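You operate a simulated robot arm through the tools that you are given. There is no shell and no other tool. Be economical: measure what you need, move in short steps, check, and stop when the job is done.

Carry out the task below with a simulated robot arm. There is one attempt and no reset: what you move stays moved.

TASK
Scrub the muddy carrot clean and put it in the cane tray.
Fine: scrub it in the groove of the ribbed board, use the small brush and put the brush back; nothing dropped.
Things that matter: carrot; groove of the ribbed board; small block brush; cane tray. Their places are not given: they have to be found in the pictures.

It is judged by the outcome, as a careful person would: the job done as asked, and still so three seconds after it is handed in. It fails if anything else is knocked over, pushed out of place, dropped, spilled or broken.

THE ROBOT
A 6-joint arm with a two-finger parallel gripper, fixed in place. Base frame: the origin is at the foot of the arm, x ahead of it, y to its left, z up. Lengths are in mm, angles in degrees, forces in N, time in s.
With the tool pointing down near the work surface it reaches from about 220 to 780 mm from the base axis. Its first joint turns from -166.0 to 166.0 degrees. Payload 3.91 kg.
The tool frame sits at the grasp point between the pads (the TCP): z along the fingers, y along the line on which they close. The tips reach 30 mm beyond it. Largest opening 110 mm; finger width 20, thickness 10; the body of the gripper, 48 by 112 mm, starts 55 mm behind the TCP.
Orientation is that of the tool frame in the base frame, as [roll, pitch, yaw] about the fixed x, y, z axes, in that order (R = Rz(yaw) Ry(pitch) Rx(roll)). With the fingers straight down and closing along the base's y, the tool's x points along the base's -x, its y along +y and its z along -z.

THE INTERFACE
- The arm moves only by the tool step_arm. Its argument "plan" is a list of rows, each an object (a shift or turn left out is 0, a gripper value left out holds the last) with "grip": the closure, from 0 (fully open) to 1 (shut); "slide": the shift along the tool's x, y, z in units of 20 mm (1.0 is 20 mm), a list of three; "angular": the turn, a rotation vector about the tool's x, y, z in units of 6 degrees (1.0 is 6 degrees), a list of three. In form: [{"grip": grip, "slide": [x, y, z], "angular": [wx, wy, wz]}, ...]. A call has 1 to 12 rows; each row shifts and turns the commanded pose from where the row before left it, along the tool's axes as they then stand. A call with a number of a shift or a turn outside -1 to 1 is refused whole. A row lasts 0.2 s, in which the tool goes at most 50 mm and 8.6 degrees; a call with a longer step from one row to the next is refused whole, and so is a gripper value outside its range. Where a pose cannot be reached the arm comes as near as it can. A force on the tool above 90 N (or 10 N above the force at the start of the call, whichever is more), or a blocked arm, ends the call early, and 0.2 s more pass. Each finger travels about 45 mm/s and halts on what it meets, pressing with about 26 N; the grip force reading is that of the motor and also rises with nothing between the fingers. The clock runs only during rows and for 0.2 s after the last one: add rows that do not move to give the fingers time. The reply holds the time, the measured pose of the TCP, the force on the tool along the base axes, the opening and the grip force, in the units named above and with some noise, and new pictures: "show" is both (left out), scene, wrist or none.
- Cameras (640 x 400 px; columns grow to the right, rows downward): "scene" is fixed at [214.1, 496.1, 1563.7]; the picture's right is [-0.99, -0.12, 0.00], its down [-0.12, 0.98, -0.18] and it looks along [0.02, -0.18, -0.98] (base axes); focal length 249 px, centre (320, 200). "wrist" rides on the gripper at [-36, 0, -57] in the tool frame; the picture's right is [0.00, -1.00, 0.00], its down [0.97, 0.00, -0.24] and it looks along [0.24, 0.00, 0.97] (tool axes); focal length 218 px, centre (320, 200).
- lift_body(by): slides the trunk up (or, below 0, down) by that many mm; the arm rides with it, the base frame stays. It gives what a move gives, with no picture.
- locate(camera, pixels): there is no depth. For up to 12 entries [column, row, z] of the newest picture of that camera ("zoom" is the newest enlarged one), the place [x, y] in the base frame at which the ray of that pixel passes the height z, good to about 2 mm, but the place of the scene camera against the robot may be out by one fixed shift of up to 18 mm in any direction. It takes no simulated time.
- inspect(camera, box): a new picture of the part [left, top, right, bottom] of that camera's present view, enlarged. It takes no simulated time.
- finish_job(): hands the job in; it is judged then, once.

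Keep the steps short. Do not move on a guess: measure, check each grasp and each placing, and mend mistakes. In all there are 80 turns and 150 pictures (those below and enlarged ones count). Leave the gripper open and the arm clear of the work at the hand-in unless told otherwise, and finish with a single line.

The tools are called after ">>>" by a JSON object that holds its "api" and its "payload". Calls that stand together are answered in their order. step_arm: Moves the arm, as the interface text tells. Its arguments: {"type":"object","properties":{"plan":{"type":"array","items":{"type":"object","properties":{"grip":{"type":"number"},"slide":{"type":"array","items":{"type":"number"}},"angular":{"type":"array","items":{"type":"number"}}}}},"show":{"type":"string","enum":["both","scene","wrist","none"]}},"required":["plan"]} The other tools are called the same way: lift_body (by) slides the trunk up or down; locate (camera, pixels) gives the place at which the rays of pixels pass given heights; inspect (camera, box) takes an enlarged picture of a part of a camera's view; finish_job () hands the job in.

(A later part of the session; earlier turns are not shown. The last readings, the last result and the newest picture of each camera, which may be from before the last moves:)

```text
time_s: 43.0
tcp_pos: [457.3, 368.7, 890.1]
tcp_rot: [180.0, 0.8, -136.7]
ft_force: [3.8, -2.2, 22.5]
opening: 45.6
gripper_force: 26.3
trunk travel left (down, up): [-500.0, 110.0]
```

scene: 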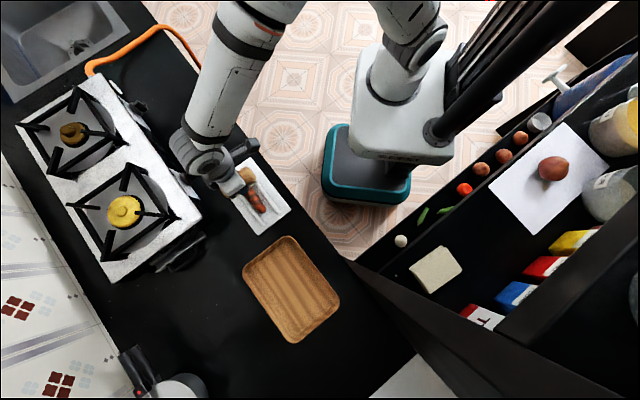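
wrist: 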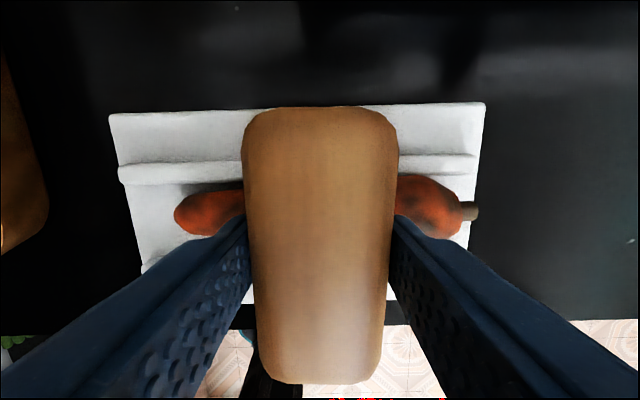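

Contact at TCP ≈894. I'll ease to light pressure and make a first test stroke toward the tip and back, following the taper.

>>> {"api": "step_arm", "payload": {"plan": [{"slide": [0, 0, -0.13]}, {"slide": [0, 0.6, 0.06]}, {"slide": [0, 0.6, 0.06]}, {"slide": [0, 0.6, 0.06]}, {"slide": [0, 0.6, 0.06]}, {"slide": [0, -0.6, -0.06]}, {"slide": [0, -0.6, -0.06]}, {"slide": [0, -0.6, -0.06]}, {"slide": [0, -0.6, -0.06]}], "show": "both"}}

>>> {"api": "inspect", "payload": {"camera": "scene", "box": [200, 140, 310, 250]}}

```text
time_s: 45.0
tcp_pos: [457.8, 366.8, 888.6]
tcp_rot: [180.0, 0.8, -136.8]
ft_force: [-0.4, -0.7, 3.3]
opening: 45.6
gripper_force: 25.9
trunk travel left (down, up): [-500.0, 110.0]
```

scene: 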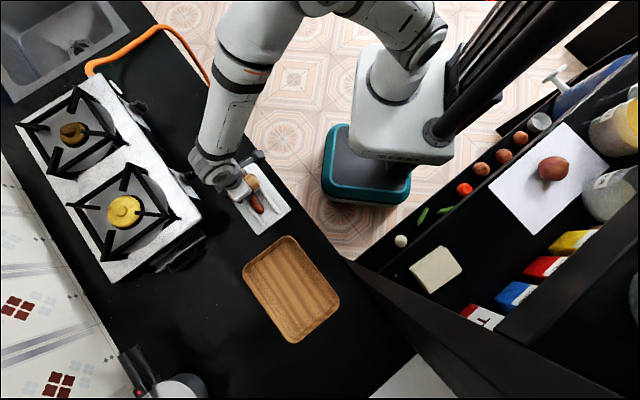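
wrist: 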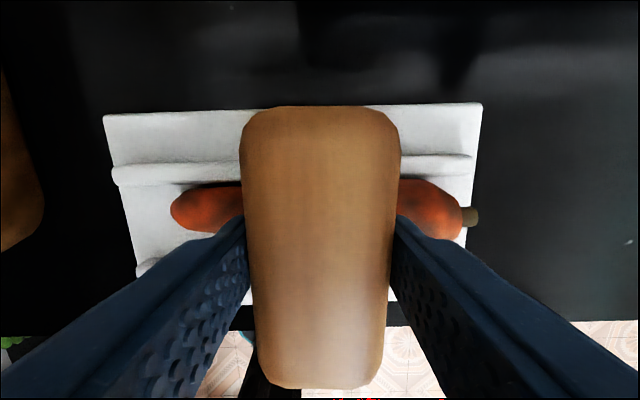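

```text
3.64 times, centred on (255, 195) of scene
```

zoom: 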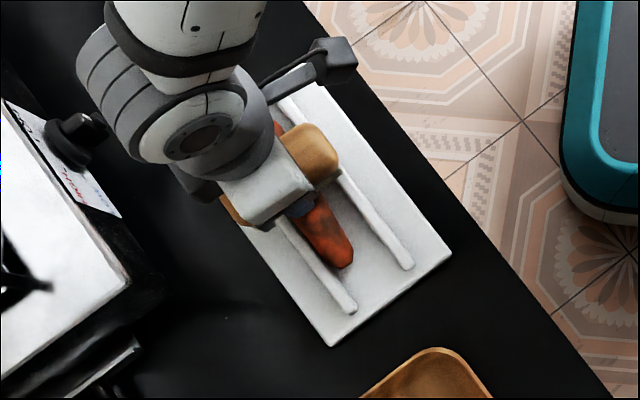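

Force is light (3 N) and the mud is already fading. More strokes over the full length.

>>> {"api": "step_arm", "payload": {"plan": [{"slide": [0, -0.8, -0.08]}, {"slide": [0, -0.8, -0.08]}, {"slide": [0, 0.8, 0.08]}, {"slide": [0, 0.8, 0.08]}, {"slide": [0, 0.8, 0.08]}, {"slide": [0, 0.8, 0.08]}, {"slide": [0, 0.8, 0.08]}, {"slide": [0, -0.8, -0.08]}, {"slide": [0, -0.8, -0.08]}, {"slide": [0, -0.8, -0.08]}], "show": "wrist"}}

```text
time_s: 47.2
tcp_pos: [456.2, 367.8, 889.3]
tcp_rot: [-180.0, 0.8, -136.7]
ft_force: [0.4, 0.1, -0.7]
opening: 45.3
gripper_force: 26.4
trunk travel left (down, up): [-500.0, 110.0]
```

wrist: 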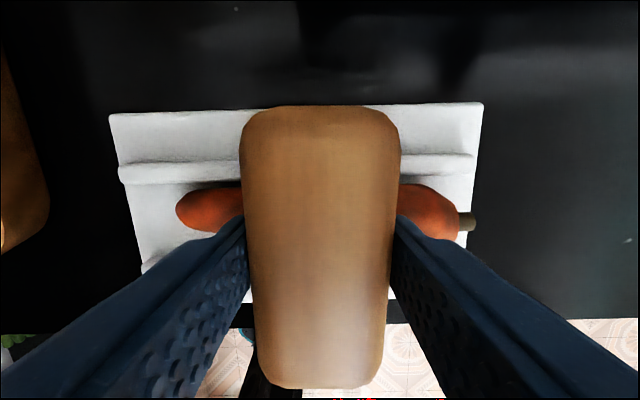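

Cleaner still; contact has nearly gone, so I'll press 2 mm more and repeat.

>>> {"api": "step_arm", "payload": {"plan": [{"slide": [0, 0, 0.1]}, {"slide": [0, -0.8, -0.08]}, {"slide": [0, -0.8, -0.08]}, {"slide": [0, 0.8, 0.08]}, {"slide": [0, 0.8, 0.08]}, {"slide": [0, 0.8, 0.08]}, {"slide": [0, 0.8, 0.08]}, {"slide": [0, 0.8, 0.08]}, {"slide": [0, -0.8, -0.08]}, {"slide": [0, -0.8, -0.08]}, {"slide": [0, -0.8, -0.08]}], "show": "none"}}

>>> {"api": "step_arm", "payload": {"plan": [{"slide": [0, -0.8, -0.08]}, {"slide": [0, -0.8, -0.08]}, {"slide": [0, 0.8, 0.08]}, {"slide": [0, 0.8, 0.08]}, {"slide": [0, 0.8, 0.08]}, {"slide": [0, 0.8, 0.08]}, {"slide": [0, 0.8, 0.08]}, {"slide": [0, -0.8, -0.08]}, {"slide": [0, -0.8, -0.08]}, {"slide": [0, -0.8, -0.08]}], "show": "wrist"}}

>>> {"api": "inspect", "payload": {"camera": "wrist", "box": [100, 80, 500, 280]}}

```text
time_s: 49.6
tcp_pos: [459.0, 367.2, 885.9]
tcp_rot: [180.0, 0.8, -136.7]
ft_force: [-0.2, -0.3, 0.4]
opening: 45.6
gripper_force: 26.0
trunk travel left (down, up): [-500.0, 110.0]
```

```text
time_s: 51.8
tcp_pos: [458.1, 369.3, 886.0]
tcp_rot: [179.9, 0.9, -136.6]
ft_force: [0.1, -1.1, -0.5]
opening: 45.3
gripper_force: 26.2
trunk travel left (down, up): [-500.0, 110.0]
```

wrist: 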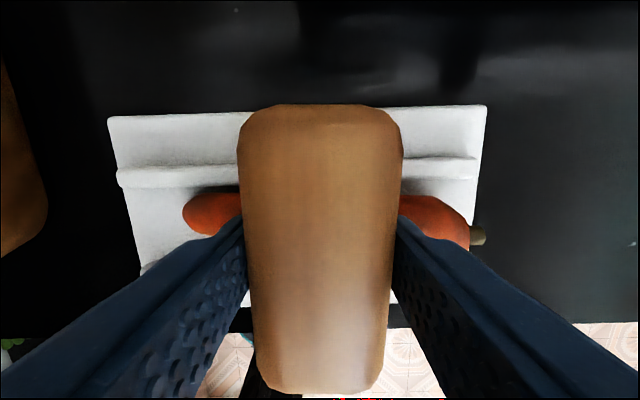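

```text
1.60 times, centred on (300, 180) of wrist
```

zoom: 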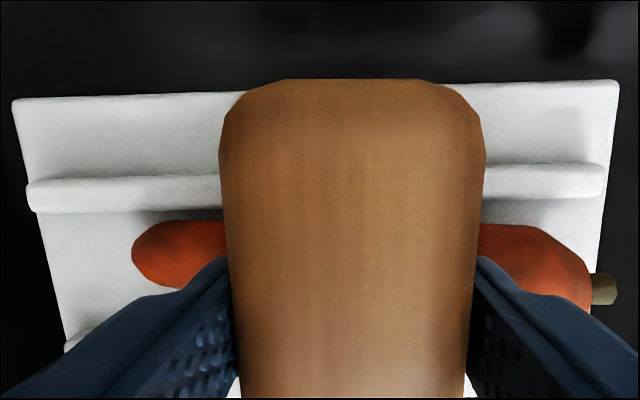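

Visible parts look clean. Lifting and backing off to inspect the whole carrot.

>>> {"api": "step_arm", "payload": {"plan": [{"slide": [0, 0, -0.5]}, {"slide": [0, 0, -1]}, {"slide": [0, 0, -1]}, {"slide": [0, 0, -1]}, {"slide": [-0.9, 0.58, -0.2]}, {"slide": [-0.9, 0.58, 0]}, {"slide": [-0.9, 0.58, 0]}, {"slide": [-0.9, 0.58, 0]}, {"slide": [-0.9, 0.58, 0]}], "show": "both"}}

>>> {"api": "inspect", "payload": {"camera": "scene", "box": [210, 150, 300, 240]}}

>>> {"api": "inspect", "payload": {"camera": "wrist", "box": [220, 200, 500, 400]}}

```text
time_s: 53.8
tcp_pos: [482.4, 471.7, 962.1]
tcp_rot: [179.9, 0.8, -136.8]
ft_force: [-0.1, -0.6, -0.6]
opening: 45.6
gripper_force: 25.6
trunk travel left (down, up): [-500.0, 110.0]
```

scene: 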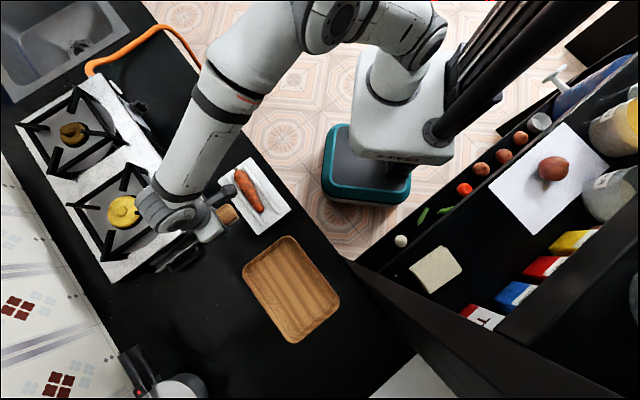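
wrist: 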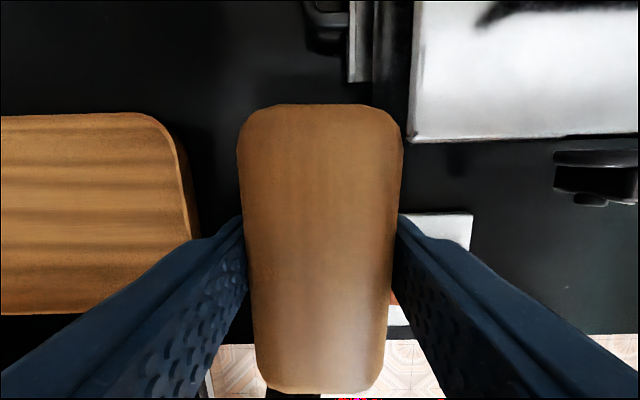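

```text
4.44 times, centred on (255, 195) of scene
```

zoom: 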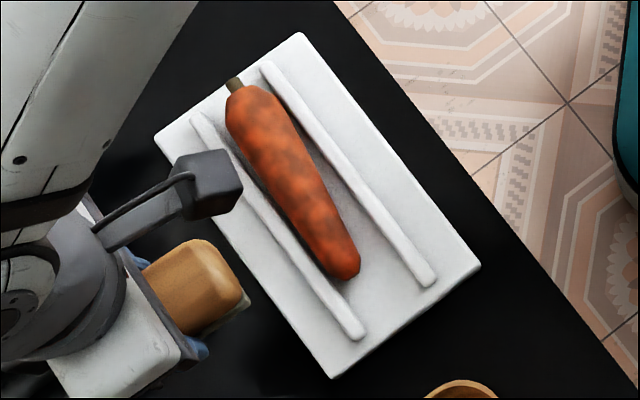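

```text
2.00 times, centred on (360, 300) of wrist
```

zoom: 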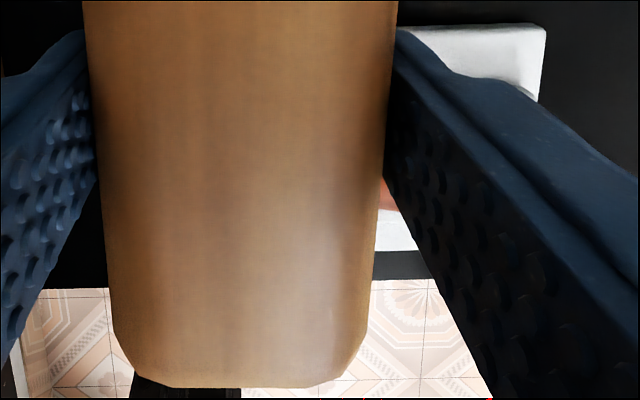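

Faint mud patches remain, so more scrubbing is needed. The carrot has shifted a little toward the stem end; locating it and the brush's bristle base.

>>> {"api": "locate", "payload": {"camera": "scene", "pixels": [[240.4, 171.4, 834], [260.6, 211.2, 826], [262, 155, 812], [222, 178, 812], [294, 210, 812], [257, 234.5, 812]]}}

```text
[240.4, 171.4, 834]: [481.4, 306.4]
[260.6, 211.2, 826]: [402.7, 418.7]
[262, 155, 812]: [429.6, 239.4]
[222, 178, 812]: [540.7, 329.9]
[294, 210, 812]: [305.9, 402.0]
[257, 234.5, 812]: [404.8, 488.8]
```

Returning over the carrot and lowering to re-establish light contact.

>>> {"api": "step_arm", "payload": {"plan": [{"slide": [0.9, -0.58, 0]}, {"slide": [0.9, -0.58, 0]}, {"slide": [0.9, -0.58, 0]}, {"slide": [0.9, -0.58, 0.2]}, {"slide": [0.9, -0.58, 0]}, {"slide": [0, 0, 1]}, {"slide": [0, 0, 1]}, {"slide": [0, 0, 1]}, {"slide": [0, 0, 0.5]}, {"slide": [0, 0, 0.1]}, {}], "show": "none"}}

>>> {"api": "step_arm", "payload": {"plan": [{"slide": [0, 0, 0.1]}, {}], "show": "none"}}

```text
time_s: 56.2
tcp_pos: [457.1, 368.1, 885.4]
tcp_rot: [180.0, 1.0, -136.7]
ft_force: [2.2, 0.1, 7.3]
opening: 45.8
gripper_force: 26.4
trunk travel left (down, up): [-500.0, 110.0]
```

```text
time_s: 56.8
tcp_pos: [456.9, 369.0, 884.4]
tcp_rot: [-180.0, 1.1, -136.7]
ft_force: [1.6, 3.5, 26.1]
opening: 45.6
gripper_force: 26.1
trunk travel left (down, up): [-500.0, 110.0]
```

Contact at ~885 with 7–26 N. Easing 1 mm and stroking again.

>>> {"api": "step_arm", "payload": {"plan": [{"slide": [0, 0.7, 0.03]}, {"slide": [0, 0.7, 0.1]}, {"slide": [0, 0.7, 0.1]}, {"slide": [0, -0.7, -0.1]}, {"slide": [0, -0.7, -0.1]}, {"slide": [0, -0.7, -0.08]}, {"slide": [0, -0.7, -0.1]}, {"slide": [0, -0.7, -0.1]}, {"slide": [0, 0.7, 0.1]}, {"slide": [0, 0.7, 0.1]}], "show": "none"}}

>>> {"api": "step_arm", "payload": {"plan": [{"slide": [0, 0.7, 0.08]}, {"slide": [0, 0.7, 0.1]}, {"slide": [0, 0.7, 0.1]}, {"slide": [0, -0.7, -0.1]}, {"slide": [0, -0.7, -0.1]}, {"slide": [0, -0.7, -0.08]}, {"slide": [0, -0.7, -0.1]}, {"slide": [0, -0.7, -0.1]}, {"slide": [0, 0.7, 0.1]}, {"slide": [0, 0.7, 0.1]}], "show": "both"}}

>>> {"api": "inspect", "payload": {"camera": "scene", "box": [210, 150, 300, 240]}}

```text
time_s: 59.0
tcp_pos: [456.1, 368.1, 883.1]
tcp_rot: [-180.0, 0.8, -136.7]
ft_force: [0.2, 0.4, -0.2]
opening: 45.5
gripper_force: 26.2
trunk travel left (down, up): [-500.0, 110.0]
```

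```text
time_s: 61.2
tcp_pos: [457.8, 366.7, 884.8]
tcp_rot: [-180.0, 0.8, -136.7]
ft_force: [0.3, -0.7, -0.8]
opening: 45.7
gripper_force: 26.4
trunk travel left (down, up): [-500.0, 110.0]
```

scene: 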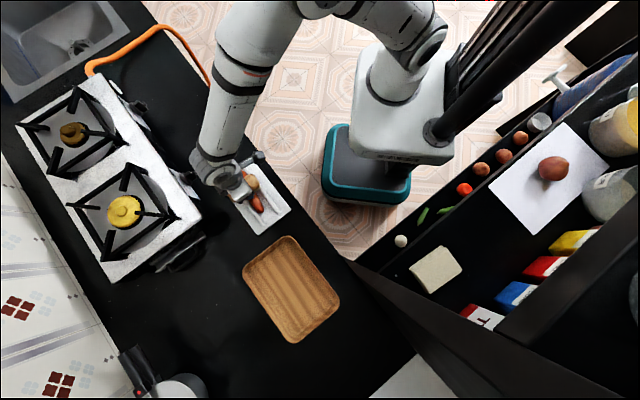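
wrist: 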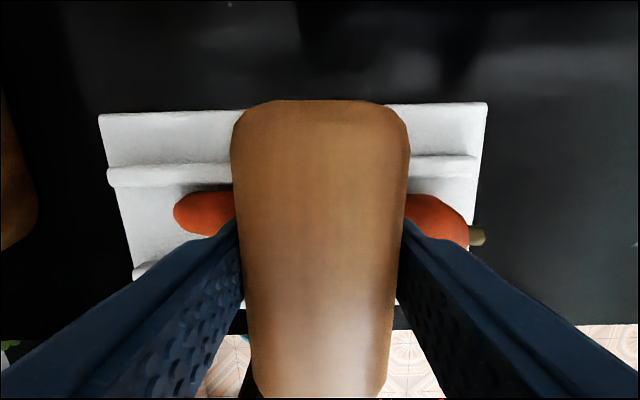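

```text
4.44 times, centred on (255, 195) of scene
```

zoom: 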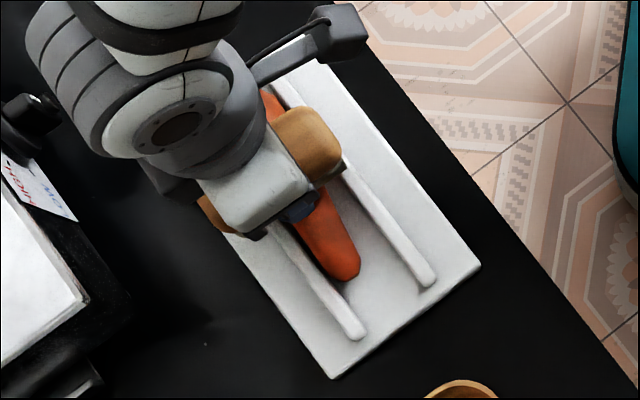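

Cleaner again. The brush has ridden up ~10 mm in the fingers but is secure. Two more gentle rounds with 1.5 mm more depth.

>>> {"api": "step_arm", "payload": {"plan": [{"slide": [0, 0, 0.08]}, {"slide": [0, 0.7, 0.08]}, {"slide": [0, 0.7, 0.09]}, {"slide": [0, 0.7, 0.09]}, {"slide": [0, -0.7, -0.09]}, {"slide": [0, -0.7, -0.09]}, {"slide": [0, -0.7, -0.08]}, {"slide": [0, -0.7, -0.1]}, {"slide": [0, -0.7, -0.1]}, {"slide": [0, 0.7, 0.1]}, {"slide": [0, 0.7, 0.1]}], "show": "none"}}

>>> {"api": "step_arm", "payload": {"plan": [{"slide": [0, 0, 0.05]}, {"slide": [0, 0.7, 0.08]}, {"slide": [0, 0.7, 0.09]}, {"slide": [0, 0.7, 0.09]}, {"slide": [0, -0.7, -0.09]}, {"slide": [0, -0.7, -0.09]}, {"slide": [0, -0.7, -0.08]}, {"slide": [0, -0.7, -0.1]}, {"slide": [0, -0.7, -0.1]}, {"slide": [0, 0.7, 0.1]}, {"slide": [0, 0.7, 0.1]}], "show": "none"}}

>>> {"api": "step_arm", "payload": {"plan": [{"slide": [0, 0, -0.5]}, {"slide": [0, 0, -1]}, {"slide": [0, 0, -1]}, {"slide": [0, 0, -1]}, {"slide": [-0.9, 0.58, -0.3]}, {"slide": [-0.9, 0.58, 0]}, {"slide": [-0.9, 0.58, 0]}, {"slide": [-0.9, 0.58, 0]}, {"slide": [-0.9, 0.58, 0]}], "show": "scene"}}

>>> {"api": "inspect", "payload": {"camera": "scene", "box": [210, 150, 300, 240]}}

```text
time_s: 63.6
tcp_pos: [457.0, 369.1, 884.0]
tcp_rot: [-180.0, 0.8, -136.7]
ft_force: [-0.9, 0.2, -1.0]
opening: 45.3
gripper_force: 26.0
trunk travel left (down, up): [-500.0, 110.0]
```

```text
time_s: 66.0
tcp_pos: [456.6, 369.3, 882.5]
tcp_rot: [-180.0, 0.8, -136.7]
ft_force: [-0.1, 0.3, -0.4]
opening: 45.5
gripper_force: 25.8
trunk travel left (down, up): [-500.0, 110.0]
```

```text
time_s: 68.0
tcp_pos: [481.2, 469.8, 956.8]
tcp_rot: [-180.0, 0.7, -136.7]
ft_force: [0.0, -0.5, -0.8]
opening: 45.4
gripper_force: 26.0
trunk travel left (down, up): [-500.0, 110.0]
```

scene: 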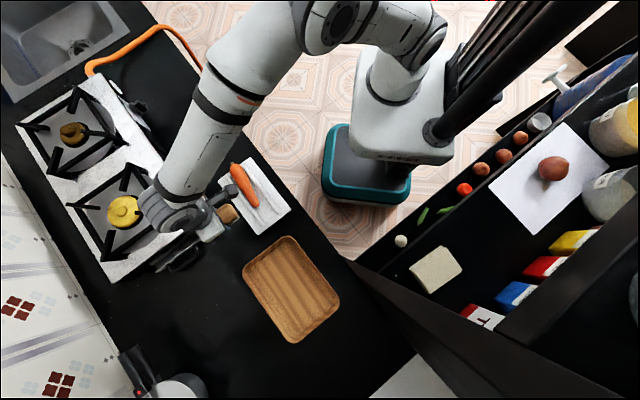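

```text
4.44 times, centred on (255, 195) of scene
```

zoom: 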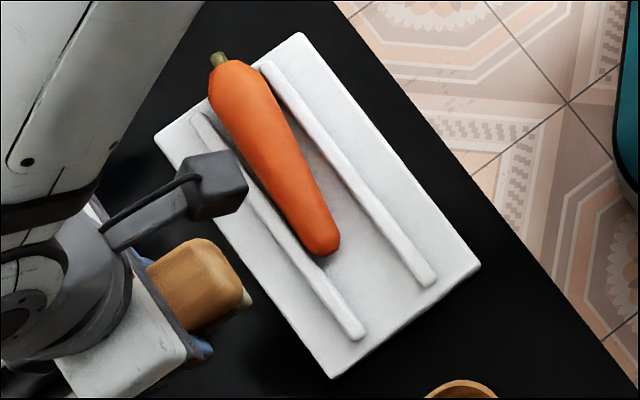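

The carrot is bright orange and clean, still in the groove. Taking the brush back over its home (502,560).

>>> {"api": "step_arm", "payload": {"plan": [{"slide": [-0.77, 0.515, 0]}, {"slide": [-0.77, 0.515, 0]}, {"slide": [-0.77, 0.515, 0]}, {"slide": [-0.77, 0.515, 0]}, {"slide": [-0.77, 0.515, 0]}, {"slide": [0, 0, 1]}, {"slide": [0, 0, 1]}, {"slide": [0, 0, 1]}, {}], "show": "both"}}

```text
time_s: 70.0
tcp_pos: [503.3, 561.3, 898.4]
tcp_rot: [-180.0, 0.8, -136.7]
ft_force: [0.3, 0.1, -1.0]
opening: 45.4
gripper_force: 26.1
trunk travel left (down, up): [-500.0, 110.0]
```

scene: 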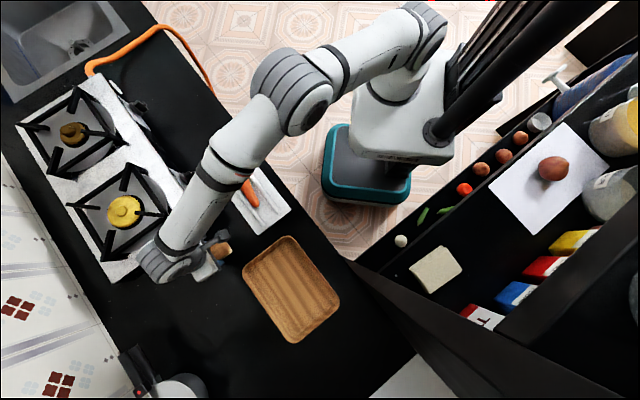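
wrist: 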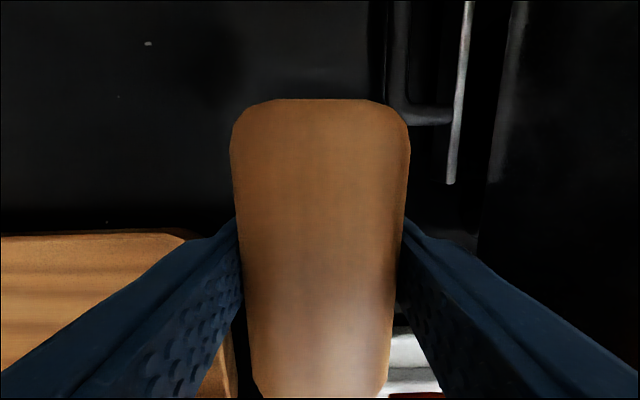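

Brush slipped up ~12 mm, so it should touch down near TCP 834. Lowering to ~842, then in small steps watching force.

>>> {"api": "step_arm", "payload": {"plan": [{"slide": [0, 0, 1]}, {"slide": [0, 0, 1]}, {"slide": [0, 0, 0.8]}, {}], "show": "none"}}

>>> {"api": "step_arm", "payload": {"plan": [{"slide": [0, 0, 0.15]}, {}], "show": "none"}}

>>> {"api": "step_arm", "payload": {"plan": [{"slide": [0, 0, 0.12]}, {}], "show": "none"}}

```text
time_s: 71.0
tcp_pos: [502.2, 563.4, 843.9]
tcp_rot: [180.0, 0.8, -136.7]
ft_force: [-0.3, 0.5, -1.3]
opening: 45.5
gripper_force: 25.6
trunk travel left (down, up): [-500.0, 110.0]
```

```text
time_s: 71.6
tcp_pos: [503.8, 563.5, 839.9]
tcp_rot: [-179.9, 0.7, -136.6]
ft_force: [1.2, 0.1, -0.7]
opening: 45.2
gripper_force: 26.4
trunk travel left (down, up): [-500.0, 110.0]
```

```text
time_s: 72.2
tcp_pos: [503.5, 563.7, 838.0]
tcp_rot: [179.9, 0.7, -136.7]
ft_force: [-0.1, 0.0, -0.8]
opening: 45.6
gripper_force: 26.1
trunk travel left (down, up): [-500.0, 110.0]
```

No contact yet at 838; continuing.

>>> {"api": "step_arm", "payload": {"plan": [{"slide": [0, 0, 0.1]}, {}], "show": "none"}}

>>> {"api": "step_arm", "payload": {"plan": [{"slide": [0, 0, 0.1]}, {}], "show": "none"}}

>>> {"api": "step_arm", "payload": {"plan": [{"slide": [0, 0, 0.08]}, {}], "show": "none"}}

```text
time_s: 72.8
tcp_pos: [504.0, 562.4, 837.8]
tcp_rot: [180.0, 0.8, -136.7]
ft_force: [-1.3, -0.6, 3.1]
opening: 45.7
gripper_force: 25.7
trunk travel left (down, up): [-500.0, 110.0]
```

```text
time_s: 73.4
tcp_pos: [503.3, 562.0, 837.6]
tcp_rot: [-180.0, 1.0, -136.7]
ft_force: [4.5, 1.6, 17.4]
opening: 45.5
gripper_force: 25.7
trunk travel left (down, up): [-500.0, 110.0]
```

```text
time_s: 74.0
tcp_pos: [503.1, 562.5, 835.4]
tcp_rot: [-180.0, 1.1, -136.6]
ft_force: [7.1, 6.4, 20.2]
opening: 45.7
gripper_force: 26.2
trunk travel left (down, up): [-500.0, 110.0]
```

Touched down. Easing 1.5 mm, opening to ~62 mm and rising.

>>> {"api": "step_arm", "payload": {"plan": [{"slide": [0, 0, -0.08]}, {"grip": 0.5}, {"grip": 0.43}, {}, {}, {"slide": [0, 0, -0.5]}, {"slide": [0, 0, -1]}, {"slide": [0, 0, -1]}, {"slide": [0, 0, -1]}, {"slide": [0, 0, -1]}, {"slide": [0, 0, -1]}], "show": "both"}}

```text
time_s: 76.4
tcp_pos: [503.4, 560.1, 945.5]
tcp_rot: [-180.0, 0.9, -136.7]
ft_force: [0.4, -0.3, -1.2]
opening: 62.7
gripper_force: 0.0
trunk travel left (down, up): [-500.0, 110.0]
```

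scene: 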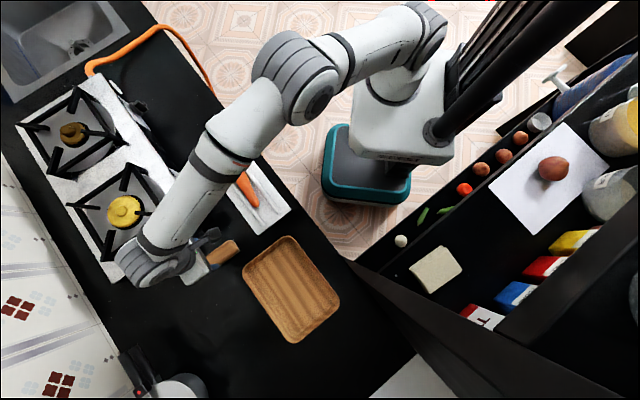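
wrist: 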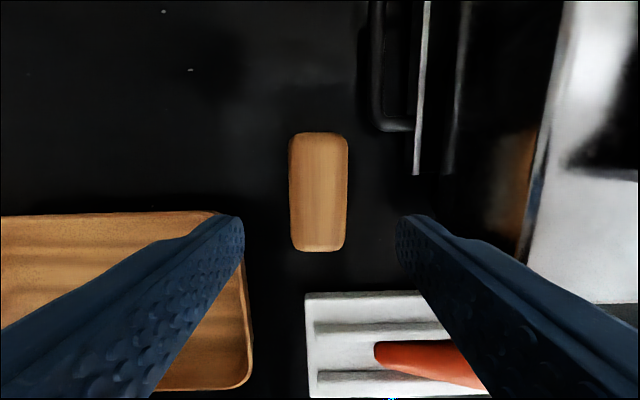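

Brush is back upright in its place. Now moving over the carrot (~465,345) and turning to align with it.

>>> {"api": "step_arm", "payload": {"plan": [{"slide": [0.97, -0.72, 0], "grip": 0.2}, {"slide": [0.97, -0.72, 0]}, {"slide": [0.97, -0.72, 0]}, {"slide": [0.97, -0.72, 0]}, {"slide": [0.97, -0.72, 0]}, {"slide": [0.97, -0.72, 0]}, {"slide": [0.97, -0.72, 0]}, {"slide": [0.97, -0.72, 0]}, {"slide": [0.97, -0.72, 0]}, {"angular": [0, 0, 1]}, {"angular": [0, 0, 1]}, {"angular": [0, 0, 1]}], "show": "none"}}

>>> {"api": "step_arm", "payload": {"plan": [{"angular": [0, 0, 1]}, {"angular": [0, 0, 1]}, {"angular": [0, 0, 1]}, {"angular": [0, 0, 1]}, {"angular": [0, 0, 1]}, {"angular": [0, 0, 1]}, {"angular": [0, 0, 1]}, {"angular": [0, 0, 1]}, {"angular": [0, 0, 1]}, {"angular": [0, 0, 1]}, {"angular": [0, 0, 1]}, {"angular": [0, 0, 1]}], "show": "both"}}

>>> {"api": "inspect", "payload": {"camera": "wrist", "box": [200, 40, 440, 340]}}

```text
time_s: 79.0
tcp_pos: [463.4, 346.8, 942.4]
tcp_rot: [179.8, 0.7, -154.8]
ft_force: [-0.8, -0.9, 0.4]
opening: 88.0
gripper_force: 0.0
trunk travel left (down, up): [-500.0, 110.0]
```

```text
time_s: 81.6
tcp_pos: [464.1, 348.4, 942.6]
tcp_rot: [179.1, 0.0, 133.2]
ft_force: [0.7, -0.3, 0.8]
opening: 88.1
gripper_force: 0.1
trunk travel left (down, up): [-500.0, 110.0]
```

scene: 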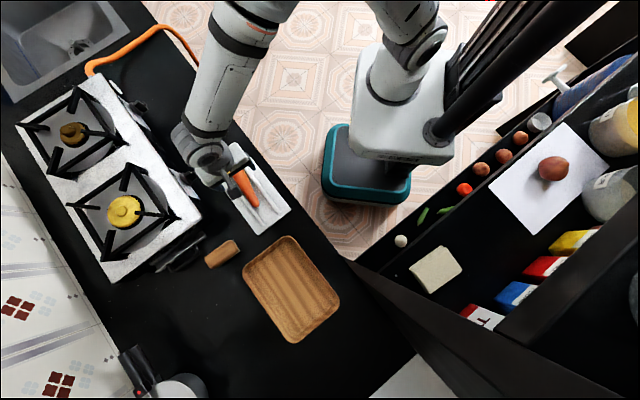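
wrist: 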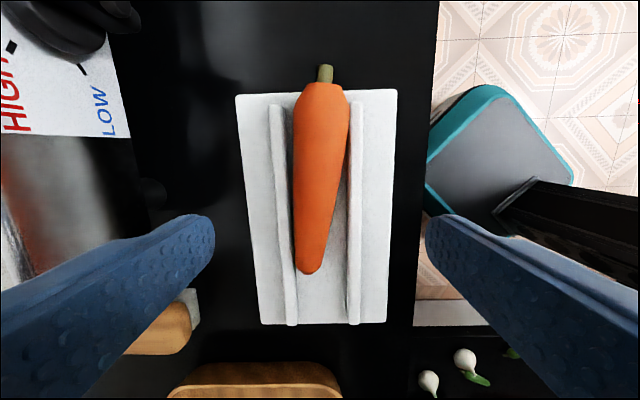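

```text
1.33 times, centred on (320, 190) of wrist
```

zoom: 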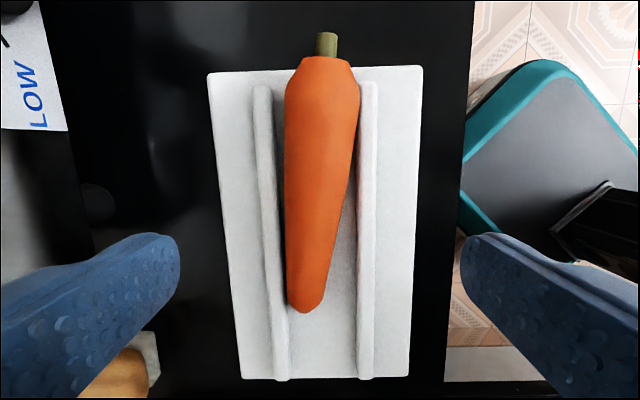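

The carrot is clean and lies in the groove. The ribs stop the fingers from reaching below its mid-height, so I plan to slide it lengthwise along the groove until the thick part overhangs the board end, and grip it there. Measuring first.

>>> {"api": "locate", "payload": {"camera": "wrist", "pixels": [[307, 273, 820], [323, 84, 832], [326, 67, 832], [236, 95, 812], [397, 90, 812], [277, 106, 822], [356, 104, 822], [292, 322, 822], [353, 321, 822], [263, 325, 812], [386, 321, 812]]}}

```text
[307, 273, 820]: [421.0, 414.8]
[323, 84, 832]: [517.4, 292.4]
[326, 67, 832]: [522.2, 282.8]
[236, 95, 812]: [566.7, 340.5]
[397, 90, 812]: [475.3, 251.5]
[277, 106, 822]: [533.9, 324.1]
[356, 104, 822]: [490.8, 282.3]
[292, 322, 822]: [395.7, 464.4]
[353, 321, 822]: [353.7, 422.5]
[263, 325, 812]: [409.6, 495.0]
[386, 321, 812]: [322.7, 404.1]
```

Tip is at s≈(421,415) and leans to the left rib; the groove is ~49 wide so the closed fingers (20 mm) fit. I'll close them, move behind the tip, and lower partway.

>>> {"api": "step_arm", "payload": {"plan": [{"grip": 1, "slide": [1, 0.08, 0], "angular": [0, 0, -0.28]}, {"slide": [1, 0.1, 0]}, {"slide": [1, 0.1, 0]}, {"slide": [1, 0.08, 0]}, {"slide": [1, 0.05, 0]}, {}, {"slide": [0, 0, 1]}, {"slide": [0, 0, 1]}, {"slide": [0, 0, 1]}, {"slide": [0, 0, 0.5]}, {}], "show": "both"}}

>>> {"api": "inspect", "payload": {"camera": "scene", "box": [210, 150, 300, 250]}}

```text
time_s: 84.0
tcp_pos: [398.1, 425.3, 871.7]
tcp_rot: [179.1, 0.1, 134.8]
ft_force: [0.6, -0.4, 0.0]
opening: 0.0
gripper_force: 25.9
trunk travel left (down, up): [-500.0, 110.0]
```

scene: 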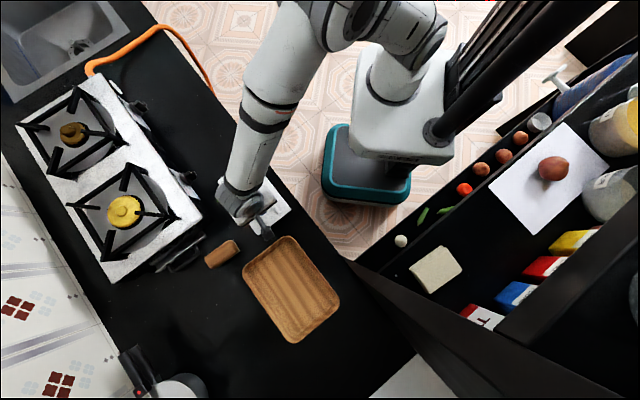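
wrist: 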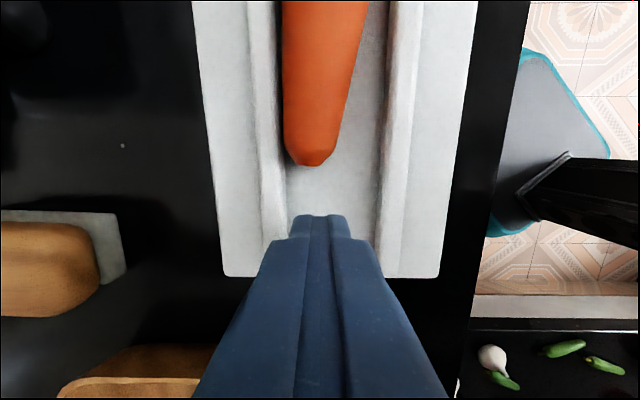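

```text
4.00 times, centred on (255, 200) of scene
```

zoom: 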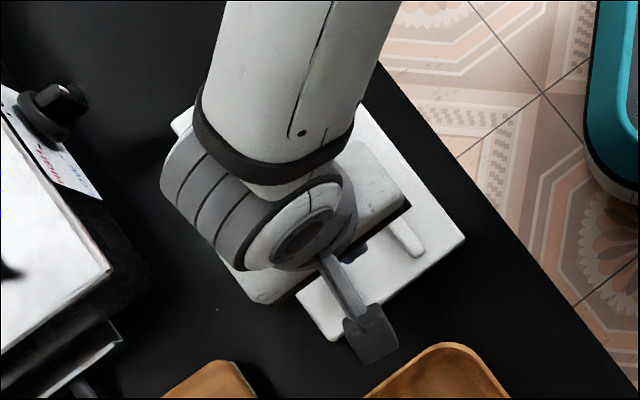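

Finger stack sits inside the groove view, close to the left rib; shifting 3 mm right and lowering to ~848 behind the tip.

>>> {"api": "step_arm", "payload": {"plan": [{"slide": [0, -0.15, 0.3]}, {"slide": [0, 0, 0.5]}, {"slide": [0, 0, 0.3]}, {"slide": [0, 0, 0.15]}, {}], "show": "wrist"}}

```text
time_s: 85.2
tcp_pos: [399.1, 423.1, 846.2]
tcp_rot: [179.2, 0.0, 134.9]
ft_force: [0.6, 0.3, 0.4]
opening: 0.0
gripper_force: 25.8
trunk travel left (down, up): [-500.0, 110.0]
```

wrist: 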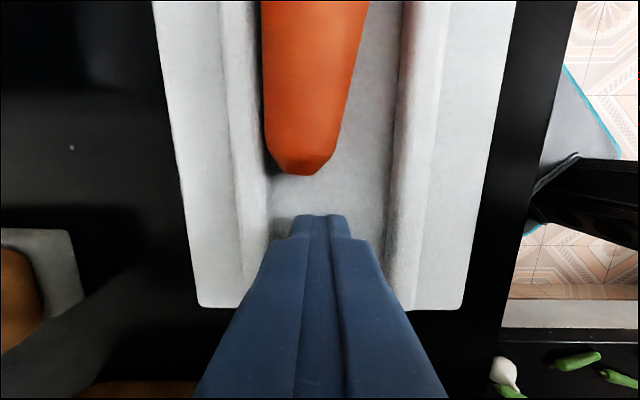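

Free of contact. Pushing 40 mm along the groove, then checking.

>>> {"api": "step_arm", "payload": {"plan": [{"slide": [-0.4, 0, 0]}, {"slide": [-0.4, 0, 0]}, {"slide": [-0.4, 0, 0]}, {"slide": [-0.4, 0, 0]}, {"slide": [-0.4, 0, 0]}, {}], "show": "wrist"}}

```text
time_s: 86.6
tcp_pos: [428.2, 395.4, 846.2]
tcp_rot: [179.2, 0.0, 134.9]
ft_force: [0.3, 0.8, 1.5]
opening: 0.2
gripper_force: 25.9
trunk travel left (down, up): [-500.0, 110.0]
```

wrist: 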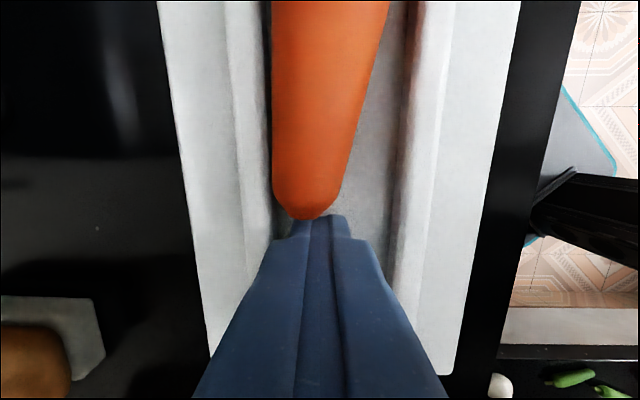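

Pushing works. 20 mm more.

>>> {"api": "step_arm", "payload": {"plan": [{"slide": [-0.4, 0, 0]}, {"slide": [-0.4, 0, 0]}, {"slide": [-0.2, 0, 0]}, {}], "show": "wrist"}}

```text
time_s: 87.6
tcp_pos: [442.1, 380.7, 846.5]
tcp_rot: [179.2, 0.0, 134.8]
ft_force: [0.1, -0.5, -0.1]
opening: 0.0
gripper_force: 26.5
trunk travel left (down, up): [-500.0, 110.0]
```

wrist: 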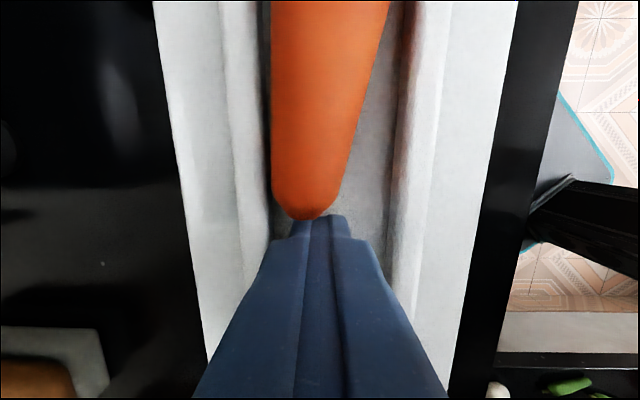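

Tip is now about s≈53. Rising and moving toward the board's end to look.

>>> {"api": "step_arm", "payload": {"plan": [{"slide": [0.2, 0, -0.3]}, {"slide": [0, 0, -1]}, {"slide": [0, 0, -1]}, {"slide": [0, 0, -1]}, {"slide": [0, 0, -1]}, {"slide": [-0.9, 0, -0.7], "grip": 0.2}, {"slide": [-1, 0, 0]}, {"slide": [-1, 0, 0]}, {"slide": [-1, 0, 0]}, {"slide": [-1, 0, 0]}, {"slide": [-0.5, 0, 0]}, {}], "show": "both"}}

>>> {"api": "inspect", "payload": {"camera": "wrist", "box": [200, 60, 440, 400]}}

```text
time_s: 90.2
tcp_pos: [512.5, 306.5, 945.7]
tcp_rot: [179.2, 0.0, 134.9]
ft_force: [0.1, -0.5, -0.5]
opening: 88.0
gripper_force: 0.1
trunk travel left (down, up): [-500.0, 110.0]
```

scene: 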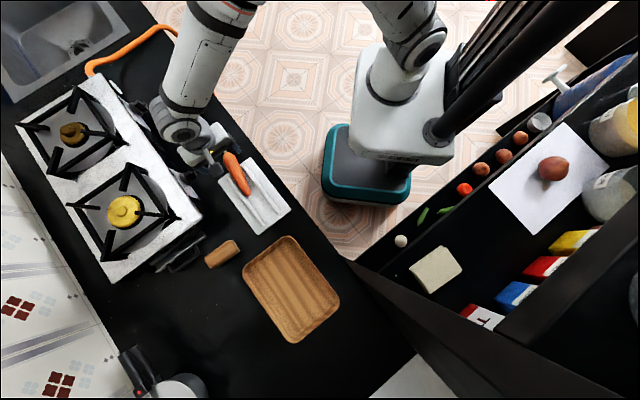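
wrist: 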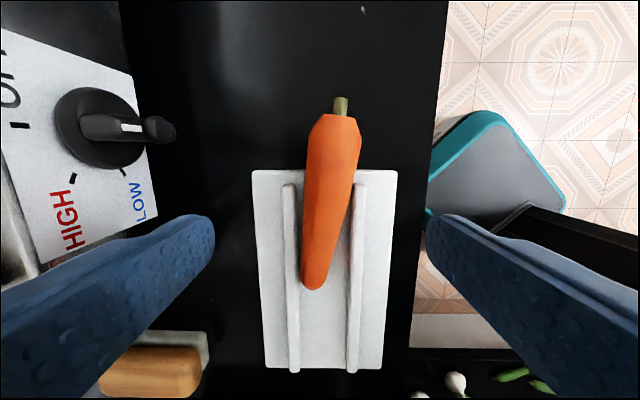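

```text
1.18 times, centred on (320, 230) of wrist
```

zoom: 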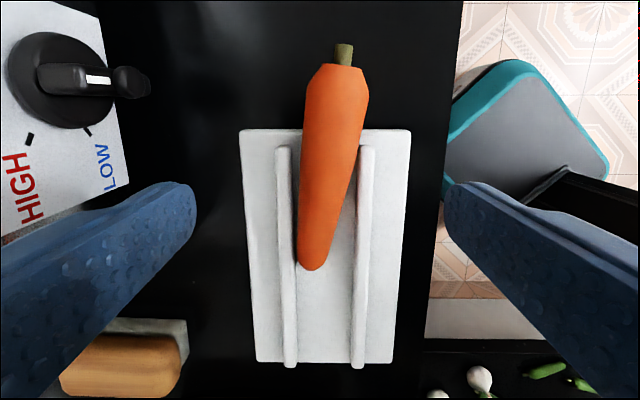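

The thick end overhangs the board end. Measuring the grip point just beyond the edge.

>>> {"api": "locate", "payload": {"camera": "wrist", "pixels": [[337, 114, 830], [313, 290, 820], [253, 171, 812], [398, 171, 812], [308, 150, 828], [361, 150, 828], [307, 170, 828], [358, 170, 828], [442, 60, 797]]}}

```text
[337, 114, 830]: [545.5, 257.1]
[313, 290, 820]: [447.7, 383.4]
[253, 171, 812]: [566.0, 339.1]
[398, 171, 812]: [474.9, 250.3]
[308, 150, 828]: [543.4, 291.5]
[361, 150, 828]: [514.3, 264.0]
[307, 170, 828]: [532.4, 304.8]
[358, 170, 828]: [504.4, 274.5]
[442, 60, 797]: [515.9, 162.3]
```

Carrot axis is ~128°, centre near the edge ≈(527,280), width 40. Moving there, turning 7°, lowering to ~870.

>>> {"api": "step_arm", "payload": {"plan": [{"slide": [-0.75, -0.21, 0]}, {"slide": [-0.72, -0.21, 0]}, {"angular": [0, 0, 1]}, {"angular": [0, 0, 0.15], "slide": [0, 0, 1]}, {"slide": [0, 0, 1]}, {"slide": [0, 0, 1]}, {"slide": [0, 0, 0.7]}, {}], "show": "wrist"}}

```text
time_s: 92.0
tcp_pos: [529.6, 280.8, 873.0]
tcp_rot: [179.0, 0.0, 128.1]
ft_force: [0.0, 0.6, 0.5]
opening: 88.1
gripper_force: 0.0
trunk travel left (down, up): [-500.0, 110.0]
```

wrist: 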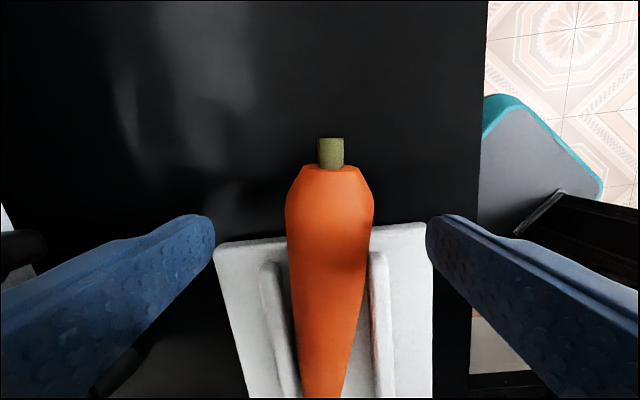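

Well placed; shift 3.5 mm right and 3 mm further from the board edge, then lower to ~841.

>>> {"api": "step_arm", "payload": {"plan": [{"slide": [-0.15, -0.17, 0], "grip": 0.35}, {"slide": [0, 0, 0.7]}, {"slide": [0, 0, 0.6]}, {"slide": [0, 0, 0.25]}, {}], "show": "wrist"}}

```text
time_s: 93.2
tcp_pos: [529.9, 276.9, 841.8]
tcp_rot: [179.1, -0.1, 128.1]
ft_force: [0.2, 0.0, -0.2]
opening: 71.4
gripper_force: 0.1
trunk travel left (down, up): [-500.0, 110.0]
```

wrist: 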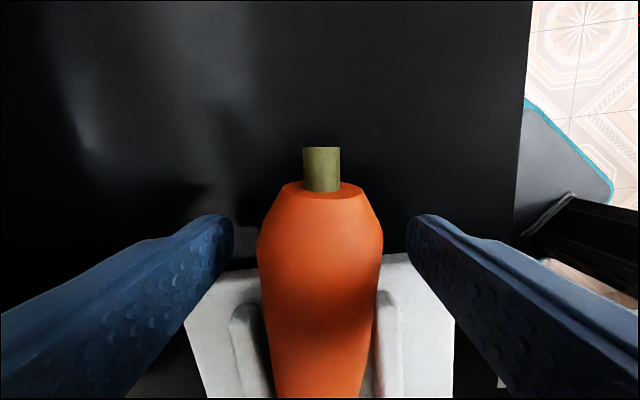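

Centred on the thick part with fingers clear of the board. Closing.

>>> {"api": "step_arm", "payload": {"plan": [{"grip": 0.5}, {"grip": 0.6}, {"grip": 0.75}, {}, {}, {}], "show": "none"}}

>>> {"api": "step_arm", "payload": {"plan": [{"grip": 0.9, "slide": [0, 0, -0.25]}, {"slide": [0, 0, -0.25]}, {"slide": [0, 0, -0.25]}, {}], "show": "wrist"}}

```text
time_s: 94.6
tcp_pos: [528.8, 276.8, 841.9]
tcp_rot: [179.3, -0.1, 128.1]
ft_force: [-0.5, -0.9, 0.0]
opening: 37.3
gripper_force: 26.6
trunk travel left (down, up): [-500.0, 110.0]
```

```text
time_s: 95.6
tcp_pos: [528.7, 276.2, 856.9]
tcp_rot: [179.2, -0.2, 128.1]
ft_force: [0.3, -0.7, -0.8]
opening: 37.1
gripper_force: 25.5
trunk travel left (down, up): [-500.0, 110.0]
```

wrist: 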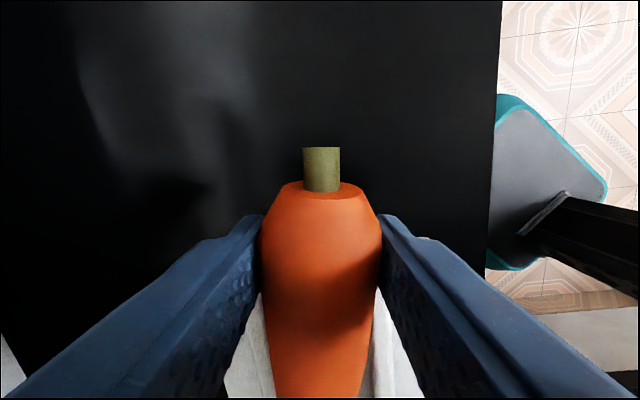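

Carrot moves with the gripper. Lifting slowly to ~960.

>>> {"api": "step_arm", "payload": {"plan": [{"slide": [0, 0, -0.5]}, {"slide": [0, 0, -0.7]}, {"slide": [0, 0, -0.9]}, {"slide": [0, 0, -1]}, {"slide": [0, 0, -1]}, {"slide": [0, 0, -1]}, {}], "show": "both"}}

>>> {"api": "locate", "payload": {"camera": "scene", "pixels": [[285, 236, 815], [340, 297, 815], [294, 342, 815], [242, 268, 815]]}}

```text
time_s: 97.2
tcp_pos: [529.0, 274.9, 960.1]
tcp_rot: [179.3, -0.1, 128.0]
ft_force: [0.8, 0.3, -2.0]
opening: 37.3
gripper_force: 26.3
trunk travel left (down, up): [-500.0, 110.0]
```

scene: 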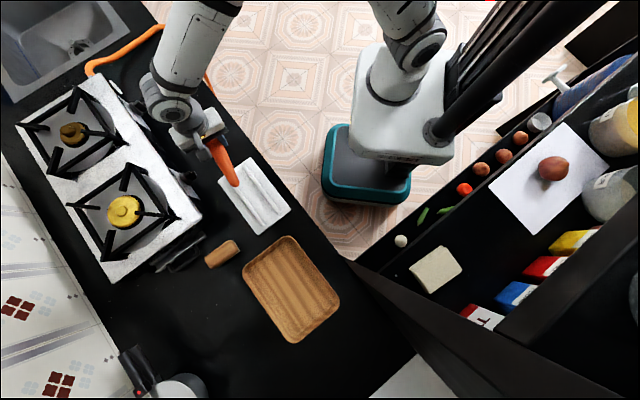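
wrist: 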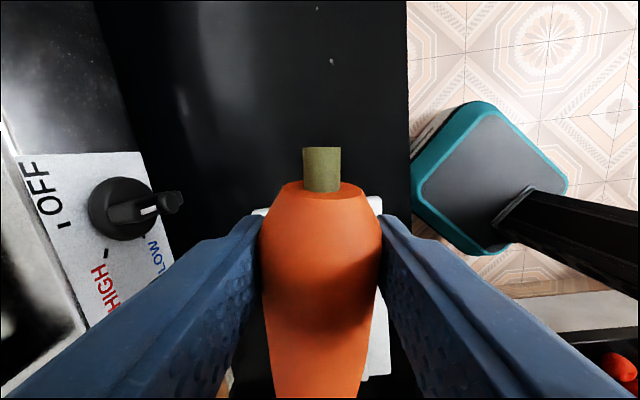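

```text
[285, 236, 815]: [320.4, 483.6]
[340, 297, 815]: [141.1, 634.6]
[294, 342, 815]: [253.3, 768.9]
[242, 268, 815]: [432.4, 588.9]
```

Carrot secure. Tray centre ≈(296,619), long axis ~137°. Carrying the carrot there, gripping point target (328,587), yaw 135.

>>> {"api": "step_arm", "payload": {"plan": [{"angular": [0, 0, -0.6]}, {"angular": [0, 0, -0.57]}, {"slide": [0.6, 0.13, 0]}, {"slide": [0.95, 0.2, 0]}, {"slide": [0.95, 0.2, 0]}, {"slide": [0.95, 0.2, 0]}, {"slide": [0.95, 0.2, 0]}, {"slide": [0.95, 0.2, 0]}, {"slide": [0.95, 0.2, 0]}, {"slide": [0.95, 0.2, 0]}, {"slide": [0.95, 0.2, 0]}, {"slide": [0.95, 0.2, 0]}], "show": "none"}}

>>> {"api": "step_arm", "payload": {"plan": [{"slide": [0.95, 0.22, 0]}, {"slide": [0.95, 0.22, 0]}, {"slide": [0.95, 0.22, 0]}, {"slide": [0.95, 0.22, 0]}, {"slide": [0.95, 0.22, 0]}, {"slide": [0.95, 0.22, 0]}, {"slide": [0.95, 0.22, 0]}, {"slide": [0.95, 0.22, 0]}, {"slide": [0.6, 0.22, 0]}, {}], "show": "both"}}

>>> {"api": "inspect", "payload": {"camera": "scene", "box": [190, 190, 360, 360]}}

```text
time_s: 99.8
tcp_pos: [425.1, 431.7, 958.5]
tcp_rot: [179.3, 0.1, 135.1]
ft_force: [0.4, 0.4, 0.2]
opening: 37.8
gripper_force: 26.3
trunk travel left (down, up): [-500.0, 110.0]
```

```text
time_s: 102.0
tcp_pos: [336.8, 576.5, 958.9]
tcp_rot: [179.1, 0.2, 135.2]
ft_force: [0.3, -0.5, -0.9]
opening: 37.2
gripper_force: 26.2
trunk travel left (down, up): [-500.0, 110.0]
```

scene: 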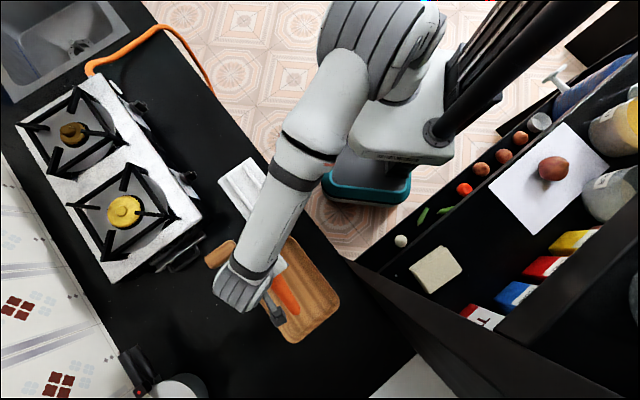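
wrist: 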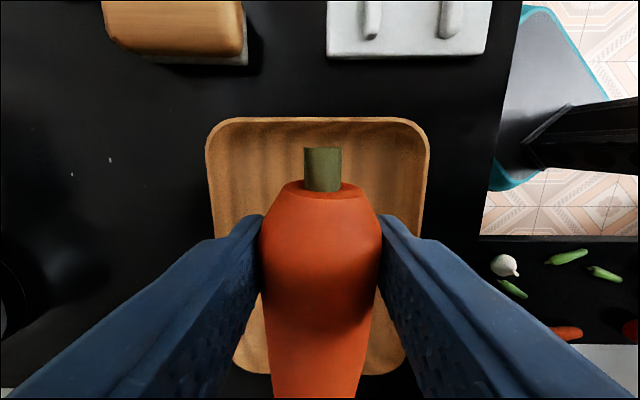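

```text
2.35 times, centred on (275, 275) of scene
```

zoom: 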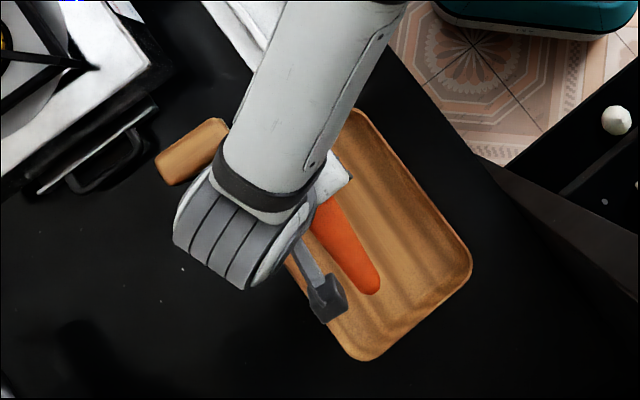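

Nicely centred sideways over the tray (columns 207–430). Measuring its ends to set the lengthwise position.

>>> {"api": "locate", "payload": {"camera": "wrist", "pixels": [[318, 119, 818], [318, 374, 818], [207, 140, 818], [430, 140, 818]]}}

```text
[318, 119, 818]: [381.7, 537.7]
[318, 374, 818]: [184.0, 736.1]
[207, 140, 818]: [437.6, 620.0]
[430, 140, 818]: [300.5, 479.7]
```

Moving 28 mm forward, then lowering to ~860.

>>> {"api": "step_arm", "payload": {"plan": [{"slide": [0.7, 0, 0]}, {"slide": [0.7, 0, 0]}, {"slide": [0, 0, 1]}, {"slide": [0, 0, 1]}, {"slide": [0, 0, 1]}, {"slide": [0, 0, 1]}, {"slide": [0, 0, 0.9]}, {}], "show": "both"}}

>>> {"api": "inspect", "payload": {"camera": "scene", "box": [220, 220, 350, 350]}}

```text
time_s: 103.8
tcp_pos: [316.0, 597.3, 860.9]
tcp_rot: [179.2, 0.0, 135.1]
ft_force: [0.4, 0.1, -0.5]
opening: 37.2
gripper_force: 26.3
trunk travel left (down, up): [-500.0, 110.0]
```

scene: 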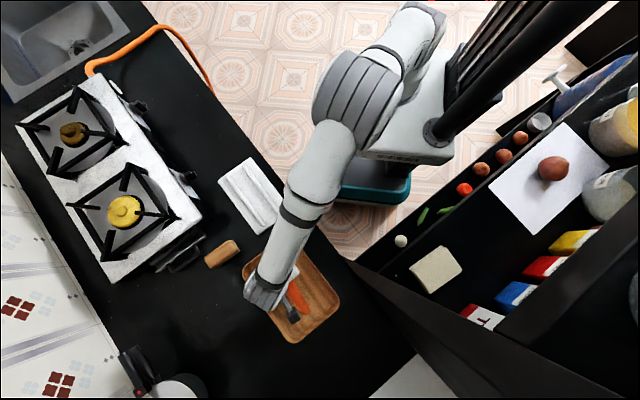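
wrist: 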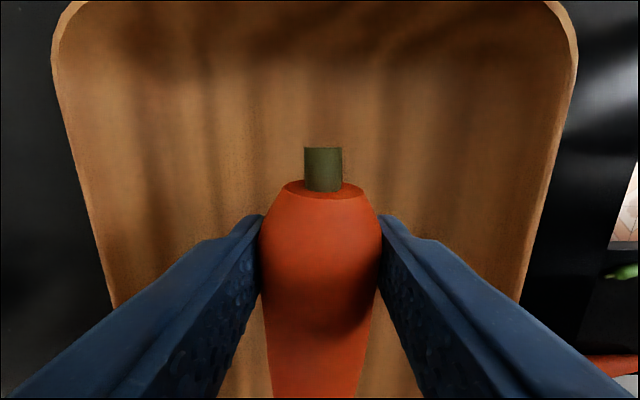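

```text
3.08 times, centred on (285, 285) of scene
```

zoom: 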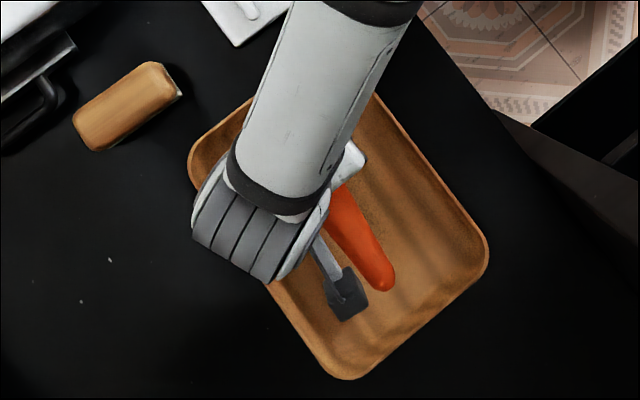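

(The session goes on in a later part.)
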